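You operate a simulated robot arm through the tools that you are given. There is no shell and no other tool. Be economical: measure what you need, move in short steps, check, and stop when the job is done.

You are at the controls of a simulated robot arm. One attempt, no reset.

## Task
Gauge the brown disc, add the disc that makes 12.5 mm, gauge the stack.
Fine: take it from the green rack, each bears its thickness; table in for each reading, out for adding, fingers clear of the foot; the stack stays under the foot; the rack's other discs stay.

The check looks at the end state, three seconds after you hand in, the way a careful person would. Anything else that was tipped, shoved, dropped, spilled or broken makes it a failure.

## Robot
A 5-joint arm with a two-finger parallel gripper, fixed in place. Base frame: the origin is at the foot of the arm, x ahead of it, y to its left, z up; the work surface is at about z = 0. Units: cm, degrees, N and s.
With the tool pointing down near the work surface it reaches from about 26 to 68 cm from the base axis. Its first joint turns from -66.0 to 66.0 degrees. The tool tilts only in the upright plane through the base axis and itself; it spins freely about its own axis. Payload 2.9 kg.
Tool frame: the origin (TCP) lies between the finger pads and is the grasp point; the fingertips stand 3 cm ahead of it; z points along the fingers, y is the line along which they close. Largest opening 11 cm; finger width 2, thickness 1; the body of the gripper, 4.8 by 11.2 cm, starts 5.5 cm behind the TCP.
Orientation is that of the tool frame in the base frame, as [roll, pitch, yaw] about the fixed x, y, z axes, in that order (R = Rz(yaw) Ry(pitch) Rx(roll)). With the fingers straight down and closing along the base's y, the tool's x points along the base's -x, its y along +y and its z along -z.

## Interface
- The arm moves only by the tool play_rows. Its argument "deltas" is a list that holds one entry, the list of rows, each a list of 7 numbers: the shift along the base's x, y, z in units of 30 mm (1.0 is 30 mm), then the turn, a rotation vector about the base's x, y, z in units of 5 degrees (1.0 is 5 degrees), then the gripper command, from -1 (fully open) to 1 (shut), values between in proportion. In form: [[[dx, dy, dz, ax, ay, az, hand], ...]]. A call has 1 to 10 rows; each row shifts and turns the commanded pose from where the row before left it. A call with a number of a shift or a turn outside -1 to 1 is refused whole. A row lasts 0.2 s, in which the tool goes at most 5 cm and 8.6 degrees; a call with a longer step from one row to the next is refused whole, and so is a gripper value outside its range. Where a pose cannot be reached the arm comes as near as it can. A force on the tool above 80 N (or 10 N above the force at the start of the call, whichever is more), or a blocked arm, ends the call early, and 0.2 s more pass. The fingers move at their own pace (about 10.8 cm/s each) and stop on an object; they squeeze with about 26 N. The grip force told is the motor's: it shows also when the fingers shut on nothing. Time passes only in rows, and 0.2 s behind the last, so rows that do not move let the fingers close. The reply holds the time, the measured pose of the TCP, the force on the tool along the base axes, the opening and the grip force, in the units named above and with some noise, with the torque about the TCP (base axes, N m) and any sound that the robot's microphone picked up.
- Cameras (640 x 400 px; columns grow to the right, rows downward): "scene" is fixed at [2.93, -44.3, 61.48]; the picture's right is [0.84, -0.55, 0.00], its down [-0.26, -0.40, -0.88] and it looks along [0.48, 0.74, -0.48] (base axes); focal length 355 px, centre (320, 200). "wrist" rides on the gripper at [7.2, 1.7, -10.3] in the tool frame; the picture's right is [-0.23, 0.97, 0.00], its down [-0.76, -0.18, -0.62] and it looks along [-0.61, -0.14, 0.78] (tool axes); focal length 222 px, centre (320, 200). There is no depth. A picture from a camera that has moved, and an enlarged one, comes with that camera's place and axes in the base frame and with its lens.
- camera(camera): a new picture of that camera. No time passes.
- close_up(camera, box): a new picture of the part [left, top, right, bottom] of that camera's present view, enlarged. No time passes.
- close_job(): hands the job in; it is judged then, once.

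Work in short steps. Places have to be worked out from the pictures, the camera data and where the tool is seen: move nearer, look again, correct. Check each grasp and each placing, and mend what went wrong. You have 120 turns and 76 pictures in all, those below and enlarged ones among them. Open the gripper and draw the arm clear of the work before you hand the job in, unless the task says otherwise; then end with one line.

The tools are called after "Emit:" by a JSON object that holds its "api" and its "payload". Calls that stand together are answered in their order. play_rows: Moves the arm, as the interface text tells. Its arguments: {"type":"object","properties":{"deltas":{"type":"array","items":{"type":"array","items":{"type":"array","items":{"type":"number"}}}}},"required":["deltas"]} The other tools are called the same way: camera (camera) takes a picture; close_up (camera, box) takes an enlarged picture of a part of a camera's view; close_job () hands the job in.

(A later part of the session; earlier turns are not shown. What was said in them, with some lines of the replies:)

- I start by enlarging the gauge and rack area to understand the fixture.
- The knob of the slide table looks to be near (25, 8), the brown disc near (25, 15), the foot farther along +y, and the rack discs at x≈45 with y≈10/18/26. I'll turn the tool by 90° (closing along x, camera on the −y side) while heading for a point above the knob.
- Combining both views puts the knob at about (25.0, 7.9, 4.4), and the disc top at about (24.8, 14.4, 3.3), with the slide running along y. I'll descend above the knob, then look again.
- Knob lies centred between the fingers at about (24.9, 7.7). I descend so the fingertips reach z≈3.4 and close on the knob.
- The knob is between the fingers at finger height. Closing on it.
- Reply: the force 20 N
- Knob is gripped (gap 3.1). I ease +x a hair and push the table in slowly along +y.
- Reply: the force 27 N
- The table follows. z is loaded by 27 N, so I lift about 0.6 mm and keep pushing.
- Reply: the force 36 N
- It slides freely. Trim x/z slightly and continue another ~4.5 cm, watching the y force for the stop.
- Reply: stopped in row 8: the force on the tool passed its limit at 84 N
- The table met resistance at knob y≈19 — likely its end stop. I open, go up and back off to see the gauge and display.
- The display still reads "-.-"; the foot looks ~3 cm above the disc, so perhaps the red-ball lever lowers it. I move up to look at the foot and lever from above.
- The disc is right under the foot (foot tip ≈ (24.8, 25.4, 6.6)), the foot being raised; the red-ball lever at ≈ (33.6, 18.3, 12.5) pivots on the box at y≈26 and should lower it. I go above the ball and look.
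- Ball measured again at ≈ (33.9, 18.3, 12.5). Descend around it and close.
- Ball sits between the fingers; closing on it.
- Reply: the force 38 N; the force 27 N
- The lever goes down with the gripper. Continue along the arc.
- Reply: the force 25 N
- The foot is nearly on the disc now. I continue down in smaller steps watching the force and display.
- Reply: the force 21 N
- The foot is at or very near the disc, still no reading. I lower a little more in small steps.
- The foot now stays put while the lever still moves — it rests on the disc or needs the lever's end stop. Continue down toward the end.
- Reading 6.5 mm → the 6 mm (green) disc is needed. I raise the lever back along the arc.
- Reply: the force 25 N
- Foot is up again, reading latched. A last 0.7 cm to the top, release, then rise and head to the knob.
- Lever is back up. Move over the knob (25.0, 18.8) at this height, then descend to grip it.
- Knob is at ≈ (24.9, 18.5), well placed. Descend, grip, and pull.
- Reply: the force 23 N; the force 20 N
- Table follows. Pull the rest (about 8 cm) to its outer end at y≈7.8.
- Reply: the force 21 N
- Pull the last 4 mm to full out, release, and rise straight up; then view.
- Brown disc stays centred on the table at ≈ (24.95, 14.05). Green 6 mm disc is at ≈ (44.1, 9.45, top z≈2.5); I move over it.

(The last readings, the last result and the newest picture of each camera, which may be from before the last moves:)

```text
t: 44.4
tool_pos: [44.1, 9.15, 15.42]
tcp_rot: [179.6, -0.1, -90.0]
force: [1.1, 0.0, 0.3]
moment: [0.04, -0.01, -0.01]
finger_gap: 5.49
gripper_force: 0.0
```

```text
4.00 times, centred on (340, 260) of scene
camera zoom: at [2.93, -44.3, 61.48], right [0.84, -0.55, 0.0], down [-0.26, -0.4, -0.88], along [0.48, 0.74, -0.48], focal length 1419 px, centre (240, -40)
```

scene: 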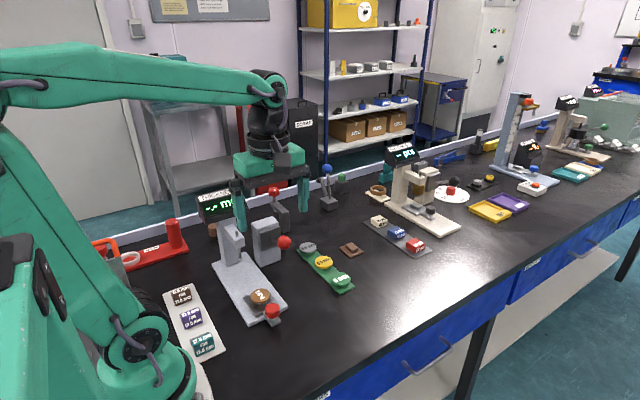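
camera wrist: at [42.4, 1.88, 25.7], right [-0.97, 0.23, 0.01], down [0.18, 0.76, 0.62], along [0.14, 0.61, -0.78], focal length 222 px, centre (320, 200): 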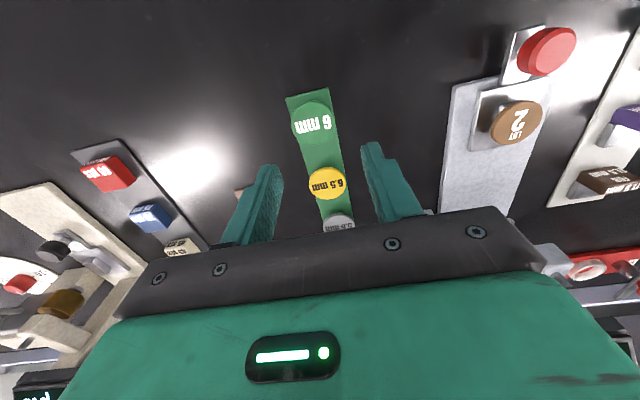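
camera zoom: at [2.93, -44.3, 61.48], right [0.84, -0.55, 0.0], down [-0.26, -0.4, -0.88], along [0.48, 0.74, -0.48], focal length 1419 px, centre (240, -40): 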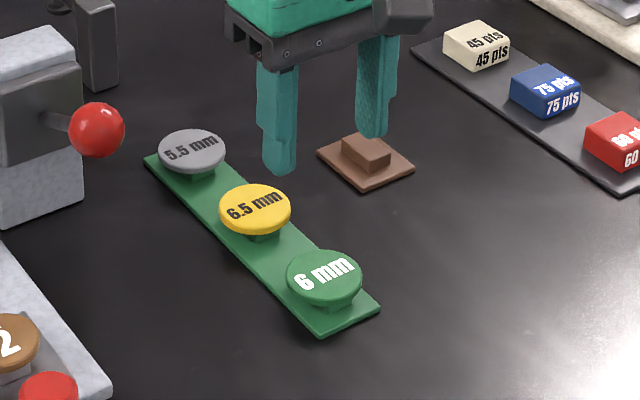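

Estimates for the green disc vary between x 44.1 and 44.9; I open to ~7.5 cm, go lower and remeasure.

Emit:
{"api": "play_rows", "payload": {"deltas": [[[0.2, 0.2, -0.5, 0, 0, 0, -0.36], [0, 0, -0.5, 0, 0, 0, -0.36], [0, 0, -0.5, 0, 0, 0, -0.36], [0, 0, -0.5, 0, 0, 0, -0.36], [0, 0, -0.3, 0, 0, 0, -0.36], [0, 0, 0, 0, 0, 0, -0.36]]]}}

Emit:
{"api": "camera", "payload": {"camera": "wrist"}}

Emit:
{"api": "close_up", "payload": {"camera": "scene", "box": [280, 210, 400, 310]}}

```text
t: 45.8
tool_pos: [44.78, 9.66, 8.43]
tcp_rot: [179.8, -0.1, -90.0]
force: [0.3, 0.8, 0.1]
moment: [-0.01, 0.02, 0.02]
finger_gap: 7.47
gripper_force: 0.1
```

```text
36 pictures are left
camera wrist: at [43.05, 2.47, 18.77], right [-0.97, 0.23, 0.01], down [0.18, 0.76, 0.62], along [0.14, 0.61, -0.78], focal length 222 px, centre (320, 200)
```

wrist: 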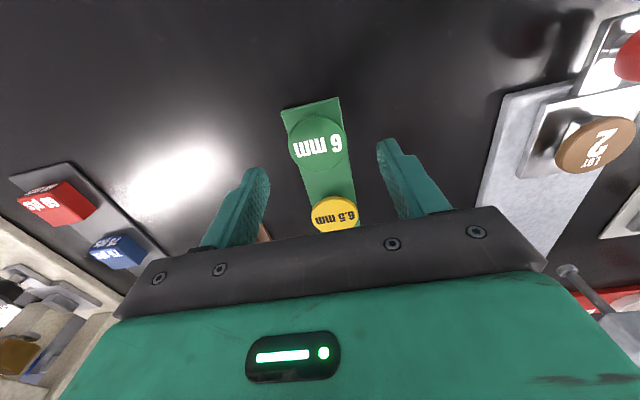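

```text
4.00 times, centred on (340, 260) of scene
camera zoom: at [2.93, -44.3, 61.48], right [0.84, -0.55, 0.0], down [-0.26, -0.4, -0.88], along [0.48, 0.74, -0.48], focal length 1419 px, centre (240, -40)
```

zoom: 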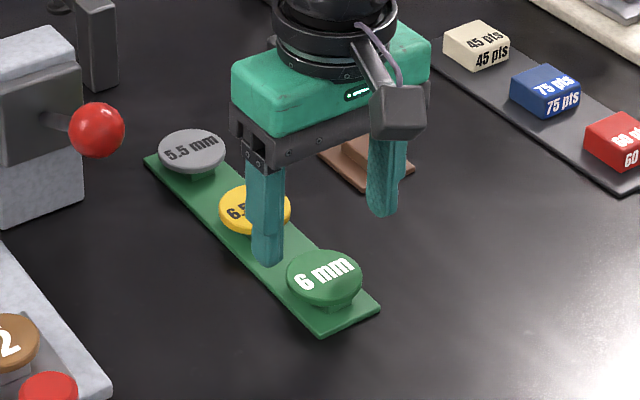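

Disc is at ≈ (44.85, 9.85), top z≈2.1, diameter ≈4.5. Lower to tips at z≈2.2 straddling it and check height in the scene view.

Emit:
{"api": "play_rows", "payload": {"deltas": [[[0.02, 0.06, -0.4, 0, 0, 0, -0.36], [0, 0, -0.4, 0, 0, 0, -0.36], [0, 0, -0.28, 0, 0, 0, -0.36], [0, 0, 0, 0, 0, 0, -0.36]]]}}

Emit:
{"api": "close_up", "payload": {"camera": "wrist", "box": [220, 90, 440, 230]}}

Emit:
{"api": "close_up", "payload": {"camera": "scene", "box": [300, 230, 380, 300]}}

```text
t: 46.8
tool_pos: [44.81, 9.9, 5.13]
tcp_rot: [179.7, -0.1, -89.9]
force: [0.3, -0.2, -0.8]
moment: [0.01, -0.03, 0.0]
finger_gap: 7.49
gripper_force: 0.1
```

```text
2.86 times, centred on (330, 160) of wrist
camera zoom: at [43.08, 2.67, 15.49], right [-0.97, 0.23, 0.01], down [0.18, 0.76, 0.62], along [0.14, 0.61, -0.78], focal length 635 px, centre (291, 314)
```

zoom: 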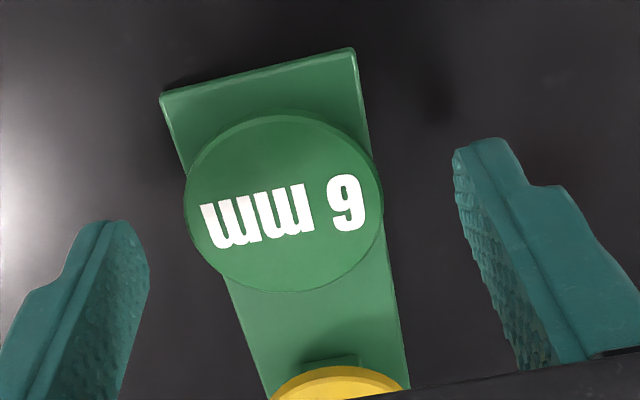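

```text
5.71 times, centred on (340, 265) of scene
camera zoom: at [2.93, -44.3, 61.48], right [0.84, -0.55, 0.0], down [-0.26, -0.4, -0.88], along [0.48, 0.74, -0.48], focal length 2027 px, centre (206, -171)
```

zoom: 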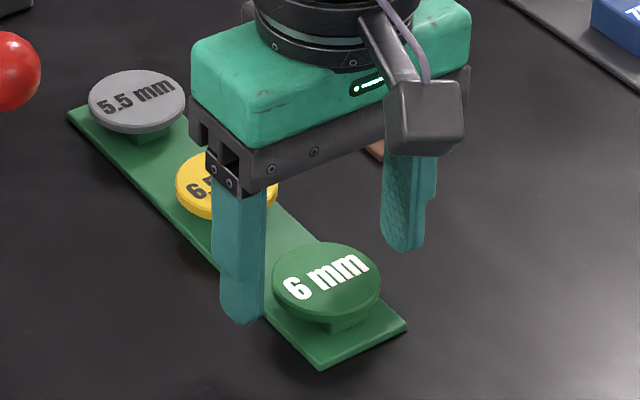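

Geometry agrees: disc top z≈2.1, centre (44.87, 9.82). Lower so the tips are about flush with its underside (z≈1.6) and close.

Emit:
{"api": "play_rows", "payload": {"deltas": [[[0.015, -0.02, -0.18, 0, 0, 0, -0.36], [0, 0, 0, 0, 0, 0, -0.1], [0, 0, 0, 0, 0, 0, 0.1], [0, 0, 0, 0, 0, 0, 0.3], [0, 0, 0, 0, 0, 0, 1], [0, 0, 0, 0, 0, 0, 1], [0, 0, 0, 0, 0, 0, 1]]]}}

Emit:
{"api": "close_up", "payload": {"camera": "wrist", "box": [220, 90, 440, 230]}}

Emit:
{"api": "close_up", "payload": {"camera": "scene", "box": [300, 230, 380, 300]}}

```text
t: 48.4
tool_pos: [44.88, 9.87, 4.7]
tcp_rot: [179.7, -0.1, -90.0]
force: [0.7, 0.3, -0.4]
moment: [0.02, 0.03, 0.01]
finger_gap: 4.58
gripper_force: 25.1
```

```text
2.86 times, centred on (330, 160) of wrist
camera zoom: at [43.11, 2.6, 14.97], right [-0.97, 0.23, 0.01], down [0.18, 0.76, 0.62], along [0.14, 0.61, -0.78], focal length 635 px, centre (291, 314)
```

zoom: 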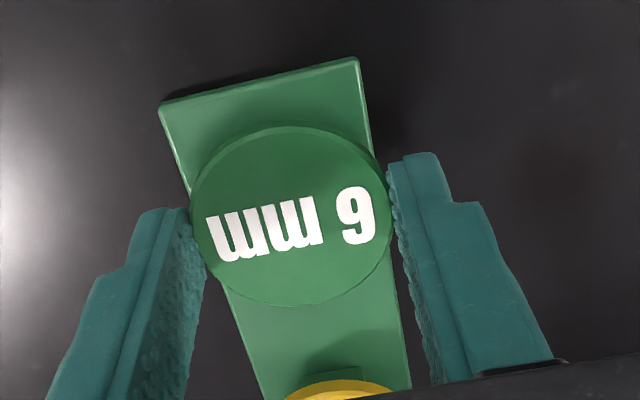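

```text
5.71 times, centred on (340, 265) of scene
camera zoom: at [2.93, -44.3, 61.48], right [0.84, -0.55, 0.0], down [-0.26, -0.4, -0.88], along [0.48, 0.74, -0.48], focal length 2027 px, centre (206, -171)
```

zoom: 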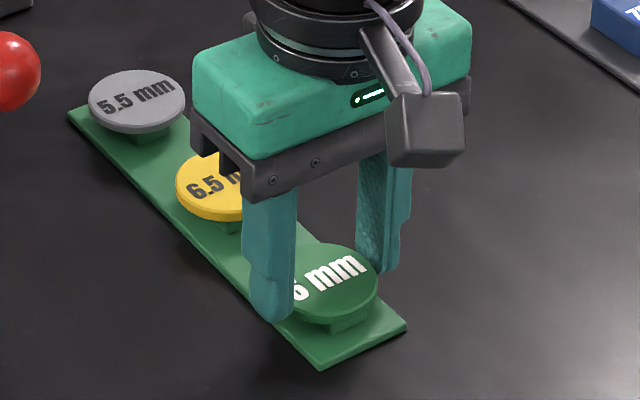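

Gripped (4.58 cm, 25 N). Lift gently and check.

Emit:
{"api": "play_rows", "payload": {"deltas": [[[0, 0, 0.1, 0, 0, 0, 1], [0, 0, 0.2, 0, 0, 0, 1], [0, 0, 0.5, 0, 0, 0, 1], [0, 0, 0.7, 0, 0, 0, 1], [0, 0, 0.9, 0, 0, 0, 1], [0, 0, 0.9, 0, 0, 0, 1], [0, 0, 0.3, 0, 0, 0, 1], [0, 0, 0, 0, 0, 0, 1]]]}}

Emit:
{"api": "close_up", "payload": {"camera": "scene", "box": [280, 190, 400, 300]}}

Emit:
{"api": "close_up", "payload": {"camera": "wrist", "box": [220, 90, 440, 230]}}

```text
t: 50.2
tool_pos: [44.79, 9.85, 15.41]
tcp_rot: [179.6, -0.2, -90.0]
force: [-0.1, 0.1, -0.1]
moment: [0.03, -0.01, -0.02]
finger_gap: 4.56
gripper_force: 26.2
```

```text
3.64 times, centred on (340, 245) of scene
camera zoom: at [2.93, -44.3, 61.48], right [0.84, -0.55, 0.0], down [-0.26, -0.4, -0.88], along [0.48, 0.74, -0.48], focal length 1290 px, centre (247, 36)
```

zoom: 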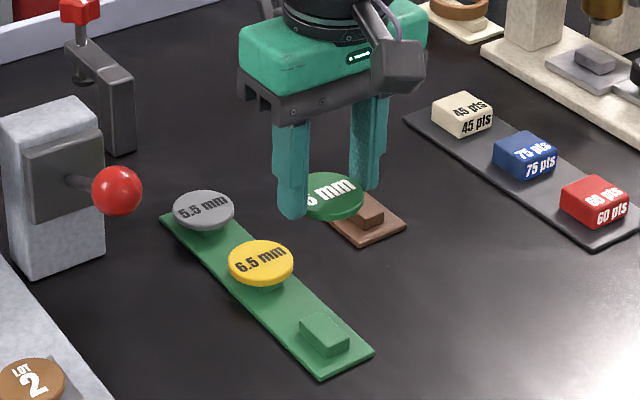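

```text
2.86 times, centred on (330, 160) of wrist
camera zoom: at [43.14, 2.59, 25.77], right [-0.97, 0.23, 0.01], down [0.18, 0.76, 0.62], along [0.14, 0.61, -0.78], focal length 635 px, centre (291, 314)
```

zoom: 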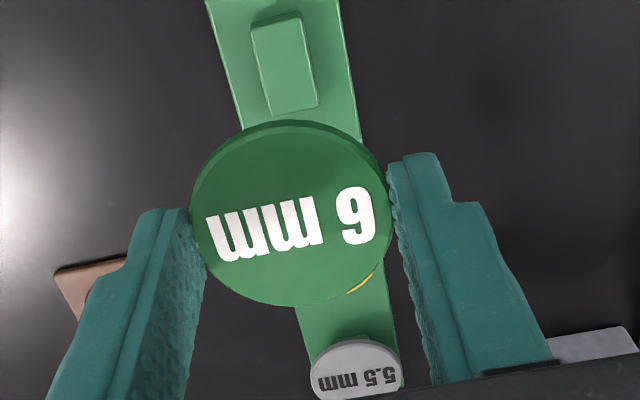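

Disc is held level, others undisturbed. Carry it over the brown disc (24.95, 14.05), staying at z≈15.4.

Emit:
{"api": "play_rows", "payload": {"deltas": [[[-0.4, 0.1, 0, 0, 0, 0, 1], [-0.8, 0.15, 0, 0, 0, 0, 1], [-0.8, 0.15, 0, 0, 0, 0, 1], [-0.8, 0.15, 0, 0, 0, 0, 1], [-0.8, 0.2, 0, 0, 0, 0, 1], [-0.8, 0.2, 0, 0, 0, 0, 1], [-0.8, 0.2, 0, 0, 0, 0, 1], [-0.8, 0.15, 0, 0, 0, 0, 1], [-0.6, 0.1, 0, 0, 0, 0, 1], [0, 0, 0, 0, 0, 0, 1]]]}}

Emit:
{"api": "play_rows", "payload": {"deltas": [[[0, 0, -0.5, 0, 0, 0, 1], [0, 0, -0.6, 0, 0, 0, 1], [0, 0, -0.5, 0, 0, 0, 1], [0, 0, -0.4, 0, 0, 0, 1], [0, 0, 0, 0, 0, 0, 1]]]}}

Emit:
{"api": "close_up", "payload": {"camera": "scene", "box": [210, 230, 310, 330]}}

Emit:
{"api": "camera", "payload": {"camera": "wrist"}}

```text
t: 52.4
tool_pos: [24.99, 14.07, 15.47]
tcp_rot: [179.7, -0.3, -90.0]
force: [-0.3, 0.4, 1.0]
moment: [-0.02, 0.0, -0.01]
finger_gap: 4.58
gripper_force: 25.4
```

```text
t: 53.6
tool_pos: [25.08, 13.91, 9.42]
tcp_rot: [179.7, -0.2, -90.1]
force: [-0.2, 0.1, -0.5]
moment: [0.0, -0.01, -0.01]
finger_gap: 4.61
gripper_force: 25.8
```

```text
4.00 times, centred on (260, 280) of scene
camera zoom: at [2.93, -44.3, 61.48], right [0.84, -0.55, 0.0], down [-0.26, -0.4, -0.88], along [0.48, 0.74, -0.48], focal length 1419 px, centre (560, -120)
```

zoom: 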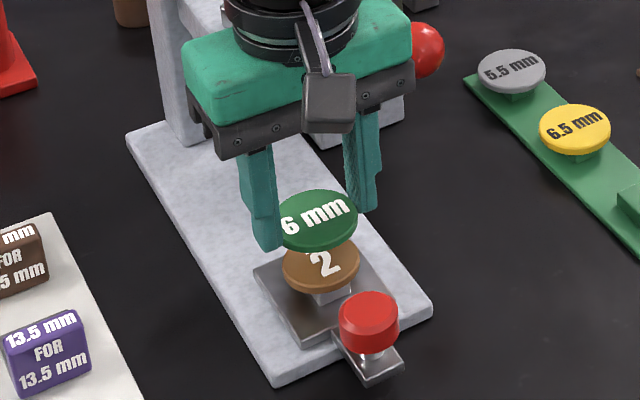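

```text
27 pictures are left
camera wrist: at [23.3, 6.79, 19.78], right [-0.97, 0.23, 0.0], down [0.18, 0.76, 0.62], along [0.14, 0.6, -0.78], focal length 222 px, centre (320, 200)
```

wrist: 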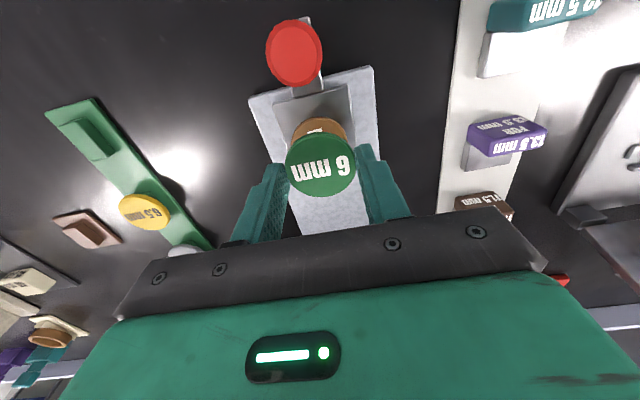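

Scene and wrist projections show the green disc aligned over brown to about 1 mm. Lower to just above contact.

Emit:
{"api": "play_rows", "payload": {"deltas": [[[-0.03, 0.04, -0.3, 0, 0, 0, 1], [0, 0, -0.25, 0, 0, 0, 1], [0, 0, -0.2, 0, 0, 0, 1], [0, 0, 0, 0, 0, 0, 1]]]}}

Emit:
{"api": "close_up", "payload": {"camera": "scene", "box": [230, 260, 300, 330]}}

```text
t: 54.6
tool_pos: [24.97, 14.13, 7.11]
tcp_rot: [179.8, -0.2, -90.0]
force: [0.9, 0.0, -0.3]
moment: [0.04, -0.03, -0.04]
finger_gap: 4.57
gripper_force: 25.9
```

```text
5.71 times, centred on (265, 295) of scene
camera zoom: at [2.93, -44.3, 61.48], right [0.84, -0.55, 0.0], down [-0.26, -0.4, -0.88], along [0.48, 0.74, -0.48], focal length 2027 px, centre (634, -343)
```

zoom: 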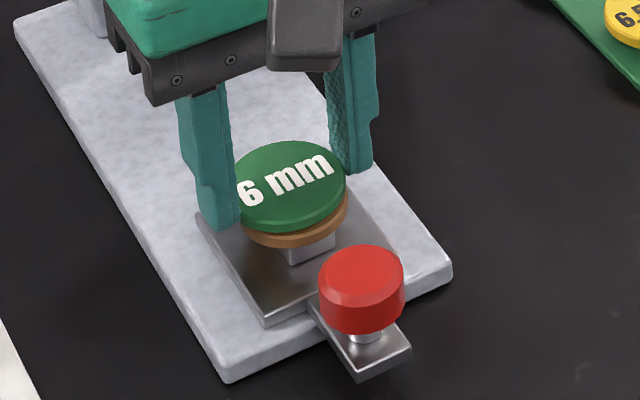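

Very close and aligned. Step down in ~1 mm steps until contact shows.

Emit:
{"api": "play_rows", "payload": {"deltas": [[[0.01, 0, -0.04, 0, 0, 0, 1], [0, 0, -0.04, 0, 0, 0, 1], [0, 0, -0.04, 0, 0, 0, 1], [0, 0, 0, 0, 0, 0, 1]]]}}

Emit:
{"api": "play_rows", "payload": {"deltas": [[[0, 0, -0.03, 0, 0, 0, 1], [0, 0, 0, 0, 0, 0, 1]]]}}

Emit:
{"api": "close_up", "payload": {"camera": "scene", "box": [230, 260, 300, 330]}}

```text
t: 55.6
tool_pos: [24.89, 14.29, 6.8]
tcp_rot: [179.7, -0.2, -90.0]
force: [-2.1, -0.6, 17.5]
moment: [-0.01, 0.06, -0.01]
finger_gap: 4.59
gripper_force: 25.7
```

```text
t: 56.2
tool_pos: [25.04, 14.28, 6.75]
tcp_rot: [179.9, -0.1, -90.0]
force: [-1.3, -0.9, 35.0]
moment: [-0.03, 0.04, 0.01]
finger_gap: 4.63
gripper_force: 26.1
```

```text
5.71 times, centred on (265, 295) of scene
camera zoom: at [2.91, -44.3, 61.48], right [0.84, -0.55, 0.0], down [-0.26, -0.4, -0.88], along [0.48, 0.74, -0.48], focal length 2027 px, centre (634, -343)
```

zoom: 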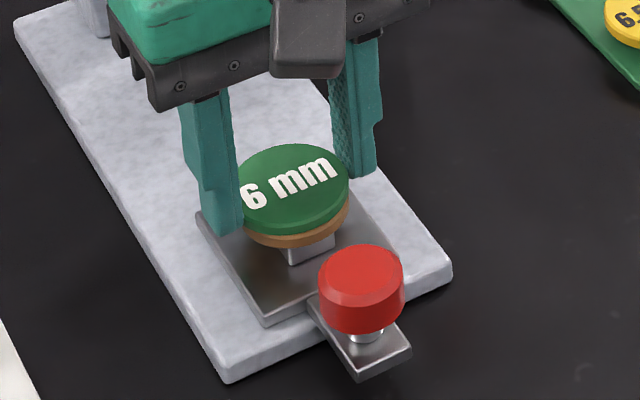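

Contact (35 N) with discs flush. Ease up ~0.5 mm, open symmetrically, and rise.

Emit:
{"api": "play_rows", "payload": {"deltas": [[[0, 0, 0.02, 0, 0, 0, 1], [0, 0, 0, 0, 0, 0, 0.1], [0, 0, 0, 0, 0, 0, -0.1], [0, 0, 0, 0, 0, 0, -0.3], [0, 0, 0.2, 0, 0, 0, -0.3], [0, 0, 0.5, 0, 0, 0, -0.3], [0, 0, 0.8, 0, 0, 0, -0.3], [0, -0.5, 0.8, 0, 0, 0, -0.3], [0, -0.8, 0.5, 0, 0, 0, -0.3], [0, 0, 0, 0, 0, 0, -0.3]]]}}

Emit:
{"api": "close_up", "payload": {"camera": "scene", "box": [210, 220, 320, 330]}}

Emit:
{"api": "camera", "payload": {"camera": "wrist"}}

```text
t: 58.4
tool_pos: [25.19, 10.19, 15.22]
tcp_rot: [179.7, -0.1, -89.9]
force: [-0.3, 0.0, -1.2]
moment: [-0.02, 0.01, -0.02]
finger_gap: 7.18
gripper_force: 0.1
```

```text
3.64 times, centred on (265, 275) of scene
camera zoom: at [2.93, -44.3, 61.48], right [0.84, -0.55, 0.0], down [-0.26, -0.4, -0.88], along [0.48, 0.74, -0.48], focal length 1290 px, centre (520, -73)
```

zoom: 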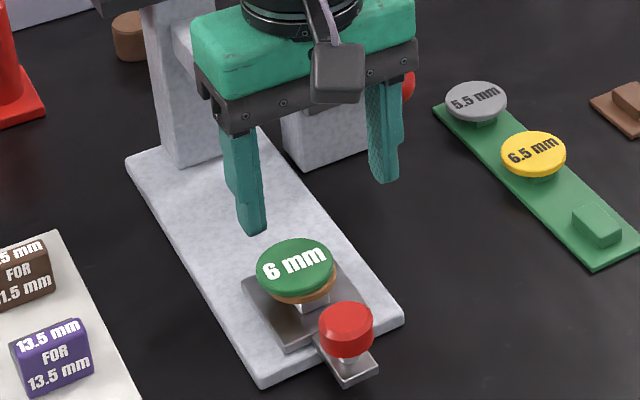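

```text
23 pictures are left
camera wrist: at [23.42, 2.97, 25.48], right [-0.97, 0.23, 0.01], down [0.18, 0.76, 0.62], along [0.14, 0.6, -0.78], focal length 222 px, centre (320, 200)
```

wrist: 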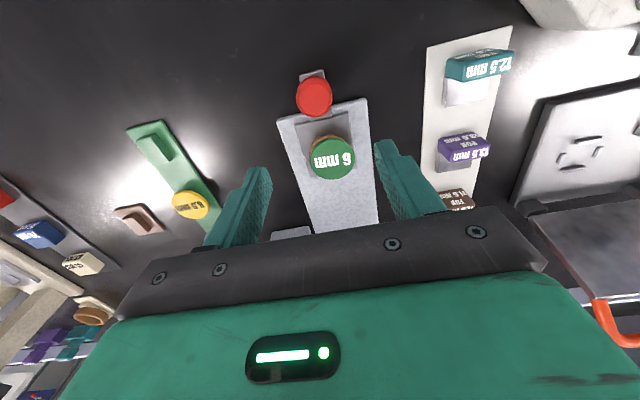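

Emit:
{"api": "close_up", "payload": {"camera": "scene", "box": [240, 275, 290, 315]}}

Emit:
{"api": "close_up", "payload": {"camera": "wrist", "box": [280, 110, 380, 200]}}

```text
10.00 times, centred on (265, 295) of scene
camera zoom: at [2.93, -44.3, 61.48], right [0.84, -0.55, 0.0], down [-0.26, -0.4, -0.88], along [0.48, 0.74, -0.48], focal length 3547 px, centre (870, -750)
```

zoom: 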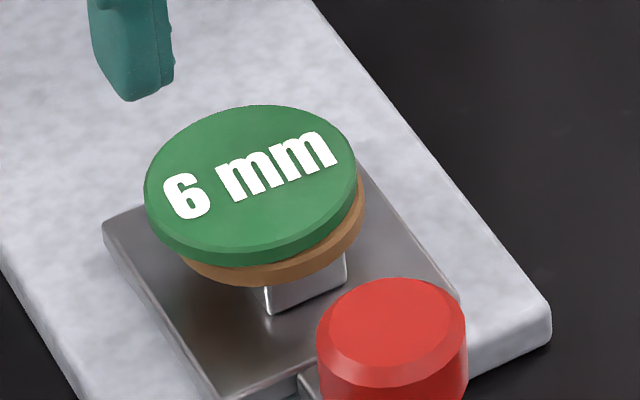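

```text
4.44 times, centred on (330, 155) of wrist
camera zoom: at [23.42, 2.97, 25.48], right [-0.97, 0.23, 0.01], down [0.18, 0.76, 0.62], along [0.14, 0.6, -0.78], focal length 987 px, centre (276, 400)
```

zoom: 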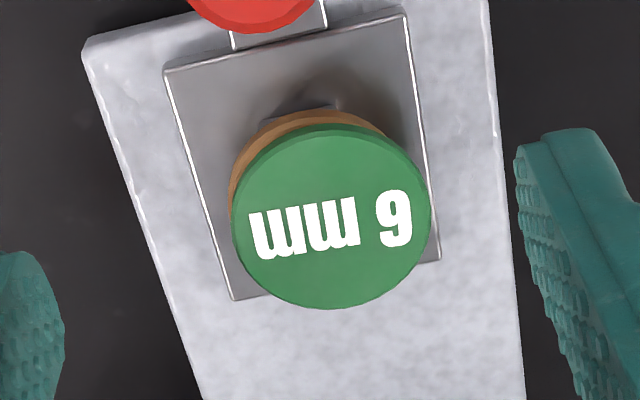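

The stack is stable (offset ≈2–3 mm). Move over the knob, descend and grip it.

Emit:
{"api": "play_rows", "payload": {"deltas": [[[-0.06, -0.4, 0, 0, 0, 0, 0], [0, -0.4, 0, 0, 0, 0, 0], [0, 0, -0.6, 0, 0, 0, 0], [0, 0, -0.6, 0, 0, 0, 0], [0, 0, -0.6, 0, 0, 0, 0], [0, 0, -0.6, 0, 0, 0, 0], [0, 0, -0.53, 0, 0, 0, 0], [0, 0, 0, 0, 0, 0, 0]]]}}

Emit:
{"api": "play_rows", "payload": {"deltas": [[[0, 0, 0, 0, 0, 0, 0.2], [0, 0, 0, 0, 0, 0, 0.5], [0, 0, 0, 0, 0, 0, 1], [0, 0, 0, 0, 0, 0, 1], [0, 0, 0, 0, 0, 0, 1]]]}}

Emit:
{"api": "close_up", "payload": {"camera": "scene", "box": [210, 230, 310, 330]}}

```text
t: 60.2
tool_pos: [24.81, 7.92, 6.46]
tcp_rot: [179.7, -0.1, -90.1]
force: [0.6, 0.6, -0.9]
moment: [0.0, 0.03, -0.01]
finger_gap: 5.51
gripper_force: 0.0
```

```text
t: 61.4
tool_pos: [24.94, 7.92, 6.51]
tcp_rot: [-179.9, 0.1, -90.1]
force: [24.7, -2.3, -2.9]
moment: [-0.09, -0.16, -0.05]
finger_gap: 3.15
gripper_force: 45.0
```

```text
4.00 times, centred on (260, 280) of scene
camera zoom: at [2.93, -44.3, 61.48], right [0.84, -0.55, 0.0], down [-0.26, -0.4, -0.88], along [0.48, 0.74, -0.48], focal length 1419 px, centre (560, -120)
```

zoom: 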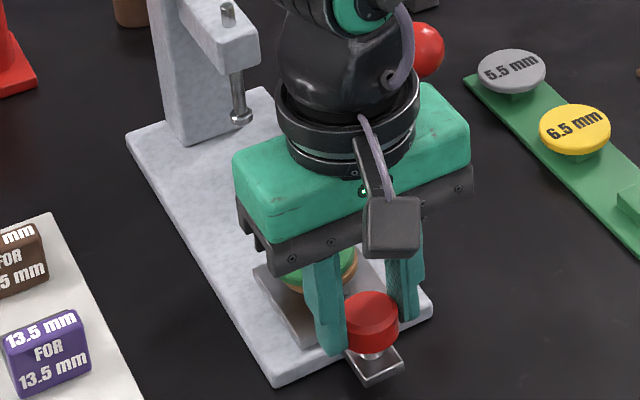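

Knob gripped. Push in gently, first 5 cm.

Emit:
{"api": "play_rows", "payload": {"deltas": [[[0.03, 0.05, 0, 0, 0, 0, 1], [0, 0.12, 0, 0, 0, 0, 1], [0, 0.18, 0, 0, 0, 0, 1], [0, 0.22, 0, 0, 0, 0, 1], [0, 0.24, 0, 0, 0, 0, 1], [0, 0.24, 0, 0, 0, 0, 1], [0, 0.24, 0, 0, 0, 0, 1], [0, 0.22, 0, 0, 0, 0, 1], [0, 0.15, 0, 0, 0, 0, 1], [0, 0.06, 0, 0, 0, 0, 1]]]}}

Emit:
{"api": "play_rows", "payload": {"deltas": [[[0, 0.06, 0, 0, 0, 0, 1], [0, 0.12, 0, 0, 0, 0, 1], [0, 0.2, 0, 0, 0, 0, 1], [0, 0.24, 0, 0, 0, 0, 1], [0, 0.24, 0, 0, 0, 0, 1], [0, 0.24, 0, 0, 0, 0, 1], [0, 0.2, 0, 0, 0, 0, 1], [0, 0.15, 0, 0, 0, 0, 1], [0, 0.1, 0, 0, 0, 0, 1], [0, 0.04, 0, 0, 0, 0, 1]]]}}

```text
t: 63.6
tool_pos: [25.01, 13.07, 6.46]
tcp_rot: [180.0, 0.0, -90.1]
force: [18.7, -1.2, 12.2]
moment: [0.08, -0.87, -0.09]
finger_gap: 3.16
gripper_force: 44.7
```

```text
t: 65.8
tool_pos: [25.08, 17.9, 6.48]
tcp_rot: [180.0, 0.1, -90.0]
force: [16.1, -0.4, 11.7]
moment: [0.92, -0.97, -0.02]
finger_gap: 3.13
gripper_force: 44.9
```

Now at y≈17.9; the stop is ≈1 cm on. Approach it in tiny steps.

Emit:
{"api": "play_rows", "payload": {"deltas": [[[0.02, 0.06, 0, 0, 0, 0, 1], [0, 0.07, 0, 0, 0, 0, 1], [0, 0.06, 0, 0, 0, 0, 1], [0, 0.05, 0, 0, 0, 0, 1], [0, 0.03, 0, 0, 0, 0, 1], [0, 0.02, 0, 0, 0, 0, 1], [0, 0, 0, 0, 0, 0, 1]]]}}

Emit:
{"api": "close_up", "payload": {"camera": "scene", "box": [200, 210, 300, 300]}}

```text
t: 67.4
tool_pos: [25.07, 18.78, 6.45]
tcp_rot: [179.9, 0.0, -90.0]
force: [14.5, 1.5, 14.1]
moment: [-0.08, -0.78, 0.01]
finger_gap: 3.14
gripper_force: 44.7
```

```text
4.44 times, centred on (250, 255) of scene
camera zoom: at [2.92, -44.3, 61.48], right [0.84, -0.55, 0.0], down [-0.26, -0.4, -0.88], along [0.48, 0.74, -0.48], focal length 1576 px, centre (631, -44)
```

zoom: 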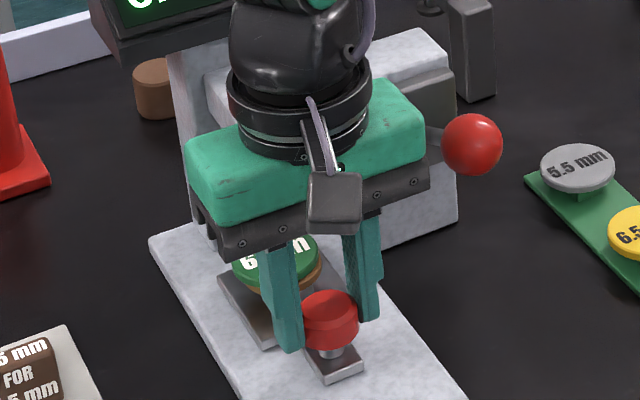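

No stop force yet; a few more millimetre steps.

Emit:
{"api": "play_rows", "payload": {"deltas": [[[0, 0.03, 0, 0, 0, 0, 1], [0, 0.02, 0, 0, 0, 0, 1], [0, 0.02, 0, 0, 0, 0, 1], [0, 0, 0, 0, 0, 0, 1]]]}}

```text
t: 68.4
tool_pos: [24.91, 18.85, 6.48]
tcp_rot: [179.8, -0.2, -90.2]
force: [28.6, -22.8, 20.5]
moment: [-0.53, -1.29, -0.12]
finger_gap: 3.14
gripper_force: 45.1
```

The end stop is felt (-23 N in y). Ease back the command slightly, release and rise straight up.

Emit:
{"api": "play_rows", "payload": {"deltas": [[[0.02, -0.02, 0, 0, 0, 0, 1], [0, 0, 0, 0, 0, 0, 0.4], [0, 0, 0, 0, 0, 0, 0], [0, 0, 0, 0, 0, 0, 0], [0, 0, 0.4, 0, 0, 0, 0], [0, 0, 0.8, 0, 0, 0, 0], [0, -0.2, 0.8, 0, 0, 0, 0], [0, -0.3, 0.9, 0, 0, 0, 0], [0, 0, 0.9, 0, 0, 0, 0], [0.3, 0, 0.8, 0, 0, 0, 0]]]}}

Emit:
{"api": "play_rows", "payload": {"deltas": [[[0.6, 0.1, 0, 0, 0, 0, 0], [0.7, 0.1, 0, 0, 0, 0, 0], [0.7, 0.1, 0, 0, 0, 0, 0], [0.7, 0.05, 0, 0, 0, 0, 0], [0, 0, 0, 0, 0, 0, 0]]]}}

Emit:
{"api": "camera", "payload": {"camera": "wrist"}}

Emit:
{"api": "close_up", "payload": {"camera": "scene", "box": [190, 170, 310, 300]}}

```text
t: 70.6
tool_pos: [25.89, 17.33, 20.3]
tcp_rot: [179.7, -0.2, -90.1]
force: [0.8, -0.1, -0.9]
moment: [0.02, 0.01, 0.0]
finger_gap: 5.49
gripper_force: 0.0
```

```text
t: 71.8
tool_pos: [33.93, 18.36, 20.21]
tcp_rot: [179.7, -0.2, -90.0]
force: [0.2, -0.4, -0.2]
moment: [-0.01, 0.0, -0.03]
finger_gap: 5.53
gripper_force: 0.0
```

```text
18 pictures are left
camera wrist: at [32.3, 11.13, 30.5], right [-0.97, 0.23, 0.01], down [0.18, 0.76, 0.62], along [0.14, 0.6, -0.78], focal length 222 px, centre (320, 200)
```

wrist: 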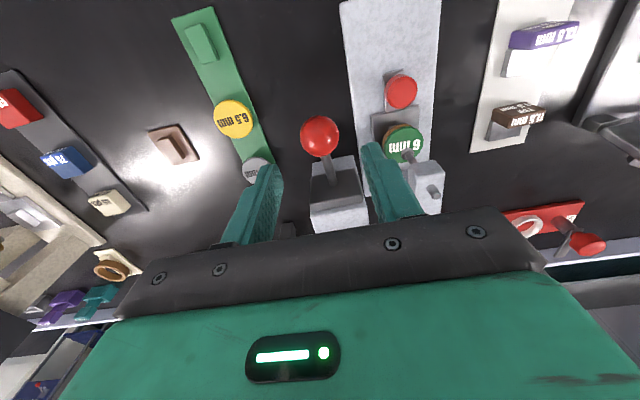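

```text
3.08 times, centred on (250, 235) of scene
camera zoom: at [2.93, -44.3, 61.48], right [0.84, -0.55, 0.0], down [-0.26, -0.4, -0.88], along [0.48, 0.74, -0.48], focal length 1091 px, centre (535, 92)
```

zoom: 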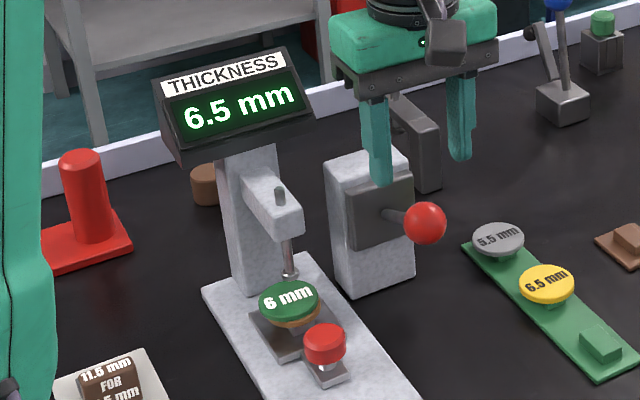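

Stack is under the raised foot. Descend on the lever ball as before and grip.

Emit:
{"api": "play_rows", "payload": {"deltas": [[[0, 0, -0.6, 0, 0, 0, 0], [0, 0, -0.6, 0, 0, 0, 0], [0, 0, -0.6, 0, 0, 0, 0], [0, 0, -0.3, 0, 0, 0, 0], [0, 0, 0, 0, 0, 0, 0], [0, 0, 0, 0, 0, 0, 0.5], [0, 0, 0, 0, 0, 0, 1], [0, 0, 0, 0, 0, 0, 1], [0, 0, 0, 0, 0, 0, 1]]]}}

Emit:
{"api": "play_rows", "payload": {"deltas": [[[0, -0.03, -0.15, 0, 0, 0, 1], [0, -0.05, -0.2, 0, 0, 0, 1], [0.02, -0.03, -0.2, 0, 0, 0, 1], [0, -0.03, -0.2, 0, 0, 0, 1], [0, 0, 0, 0, 0, 0, 1]]]}}

Emit:
{"api": "close_up", "payload": {"camera": "scene", "box": [200, 180, 300, 290]}}

```text
t: 73.8
tool_pos: [33.98, 18.32, 13.86]
tcp_rot: [179.8, -0.1, -90.1]
force: [17.8, 0.1, -11.1]
moment: [-0.32, -0.24, -0.01]
finger_gap: 3.31
gripper_force: 45.3
```

```text
t: 75.0
tool_pos: [33.95, 18.07, 11.75]
tcp_rot: [179.7, -0.1, -90.1]
force: [4.8, 0.6, 16.2]
moment: [1.16, -0.07, -0.01]
finger_gap: 3.31
gripper_force: 44.9
```

```text
3.64 times, centred on (250, 235) of scene
camera zoom: at [2.92, -44.3, 61.48], right [0.84, -0.55, 0.0], down [-0.26, -0.4, -0.88], along [0.48, 0.74, -0.48], focal length 1290 px, centre (574, 73)
```

zoom: 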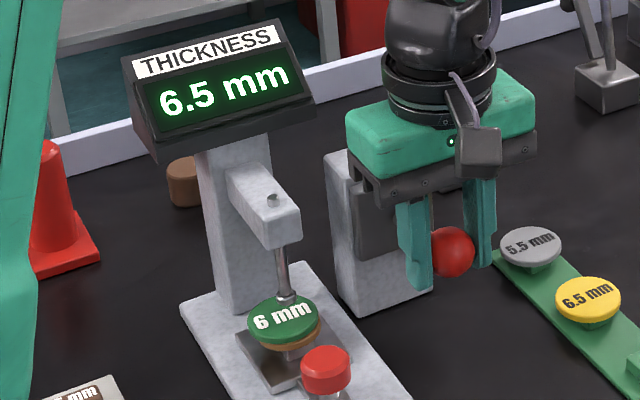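

Working as before; continue down the arc to where the reading appeared (z≈6.6).

Emit:
{"api": "play_rows", "payload": {"deltas": [[[0, -0.02, -0.15, 0, 0, 0, 1], [0, 0, -0.15, 0, 0, 0, 1], [0, 0, -0.15, 0, 0, 0, 1], [0, 0.01, -0.15, 0, 0, 0, 1], [0, 0.01, -0.15, 0, 0, 0, 1], [0, 0.01, -0.15, 0, 0, 0, 1], [0, 0.02, -0.15, 0, 0, 0, 1], [0, 0, 0, 0, 0, 0, 1]]]}}

Emit:
{"api": "play_rows", "payload": {"deltas": [[[0, 0.02, -0.12, 0, 0, 0, 1], [0, 0.02, -0.12, 0, 0, 0, 1], [0, 0.03, -0.12, 0, 0, 0, 1], [0, 0.03, -0.12, 0, 0, 0, 1], [0, 0.03, -0.12, 0, 0, 0, 1], [0, 0, 0, 0, 0, 0, 1], [0, 0, 0, 0, 0, 0, 1]]]}}

Emit:
{"api": "close_up", "payload": {"camera": "scene", "box": [200, 180, 300, 290]}}

```text
t: 76.8
tool_pos: [34.04, 18.09, 8.5]
tcp_rot: [179.6, -0.3, -89.9]
force: [-4.4, -5.2, 15.2]
moment: [1.01, 0.0, -0.01]
finger_gap: 3.3
gripper_force: 45.3
```

```text
t: 78.4
tool_pos: [33.91, 18.37, 6.7]
tcp_rot: [179.6, -0.2, -90.0]
force: [-6.3, -8.8, 12.7]
moment: [0.78, -0.01, -0.07]
finger_gap: 3.29
gripper_force: 45.2
```

```text
3.64 times, centred on (250, 235) of scene
camera zoom: at [2.92, -44.3, 61.48], right [0.84, -0.55, 0.0], down [-0.26, -0.4, -0.88], along [0.48, 0.74, -0.48], focal length 1290 px, centre (574, 73)
```

zoom: 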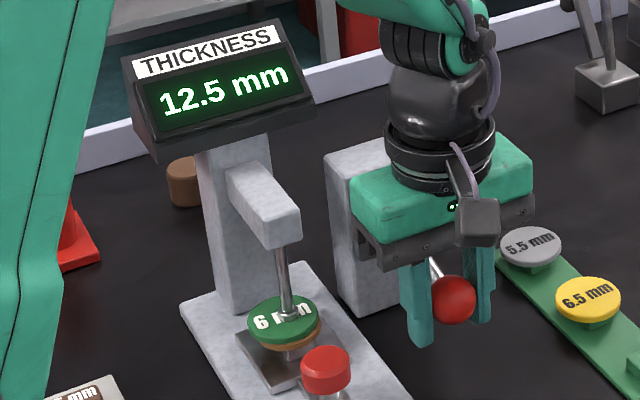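

The stack reads 12.5 mm. I release the ball, rise straight up and withdraw, leaving the stack under the foot.

Emit:
{"api": "play_rows", "payload": {"deltas": [[[0, 0, 0, 0, 0, 0, 0.4], [0, 0, 0, 0, 0, 0, 0], [0, 0, 0, 0, 0, 0, 0], [0, 0, 0.4, 0, 0, 0, 0], [0, 0, 0.8, 0, 0, 0, 0], [0, 0, 0.9, 0, 0, 0, 0], [0, 0, 0.9, 0, 0, 0, 0], [0, 0, 0.9, 0, 0, 0, 0], [0, 0, 0.9, 0, 0, 0, 0], [0, 0, 0, 0, 0, 0, 0]]]}}

Emit:
{"api": "play_rows", "payload": {"deltas": [[[0.4, -0.3, 0.6, 0, 0, 0, -0.5], [0.5, -0.4, 0.6, 0, 0, 0, -1], [0.5, -0.4, 0.6, 0, 0, 0, -1], [0.5, -0.4, 0.6, 0, 0, 0, -1], [0.3, -0.3, 0.3, 0, 0, 0, -1], [0, 0, 0, 0, 0, 0, -1], [0, 0, 0, 0, 0, 0, -1], [0, 0, 0, 0, 0, 0, -1]]]}}

Emit:
{"api": "close_up", "payload": {"camera": "scene", "box": [180, 170, 360, 320]}}

Emit:
{"api": "camera", "payload": {"camera": "scene"}}

```text
t: 80.6
tool_pos: [34.11, 18.38, 21.15]
tcp_rot: [179.8, -0.1, -90.0]
force: [0.5, -0.2, -0.1]
moment: [-0.02, -0.01, -0.02]
finger_gap: 5.5
gripper_force: 0.1
```

```text
t: 82.4
tool_pos: [40.73, 13.0, 29.13]
tcp_rot: [179.6, -0.1, -90.0]
force: [0.0, -0.9, -0.6]
moment: [0.01, -0.01, 0.0]
finger_gap: 11.0
gripper_force: 0.0
```

```text
2.67 times, centred on (270, 245) of scene
camera zoom: at [2.93, -44.3, 61.48], right [0.84, -0.55, 0.0], down [-0.26, -0.4, -0.88], along [0.48, 0.74, -0.48], focal length 946 px, centre (453, 80)
```

zoom: 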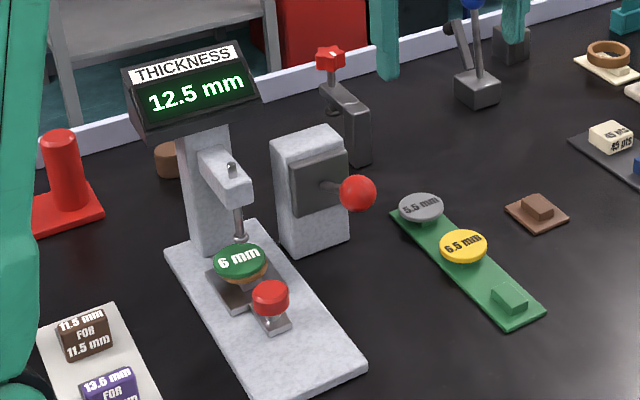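

```text
13 pictures are left
```

scene: 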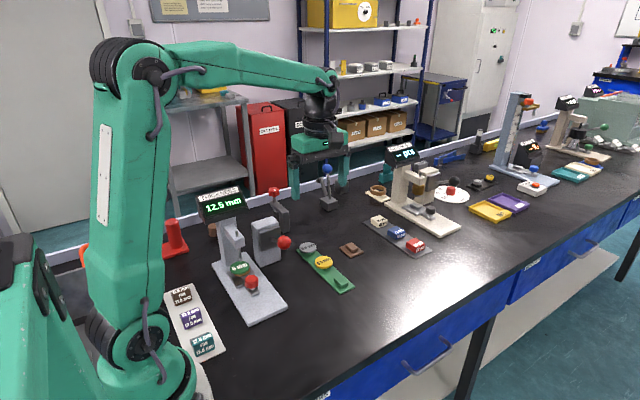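

The lever sprang back by itself, the display holds 12.5 mm, the stack sits under the foot, and the other discs are in place. The arm is clear, so I hand in.

Emit:
{"api": "close_job", "payload": {}}

```text
The job is handed in.
```

The brown disc read 6.5 mm, so I added the 6 mm disc from the green rack; the stack read 12.5 mm and stays under the foot with the table in.
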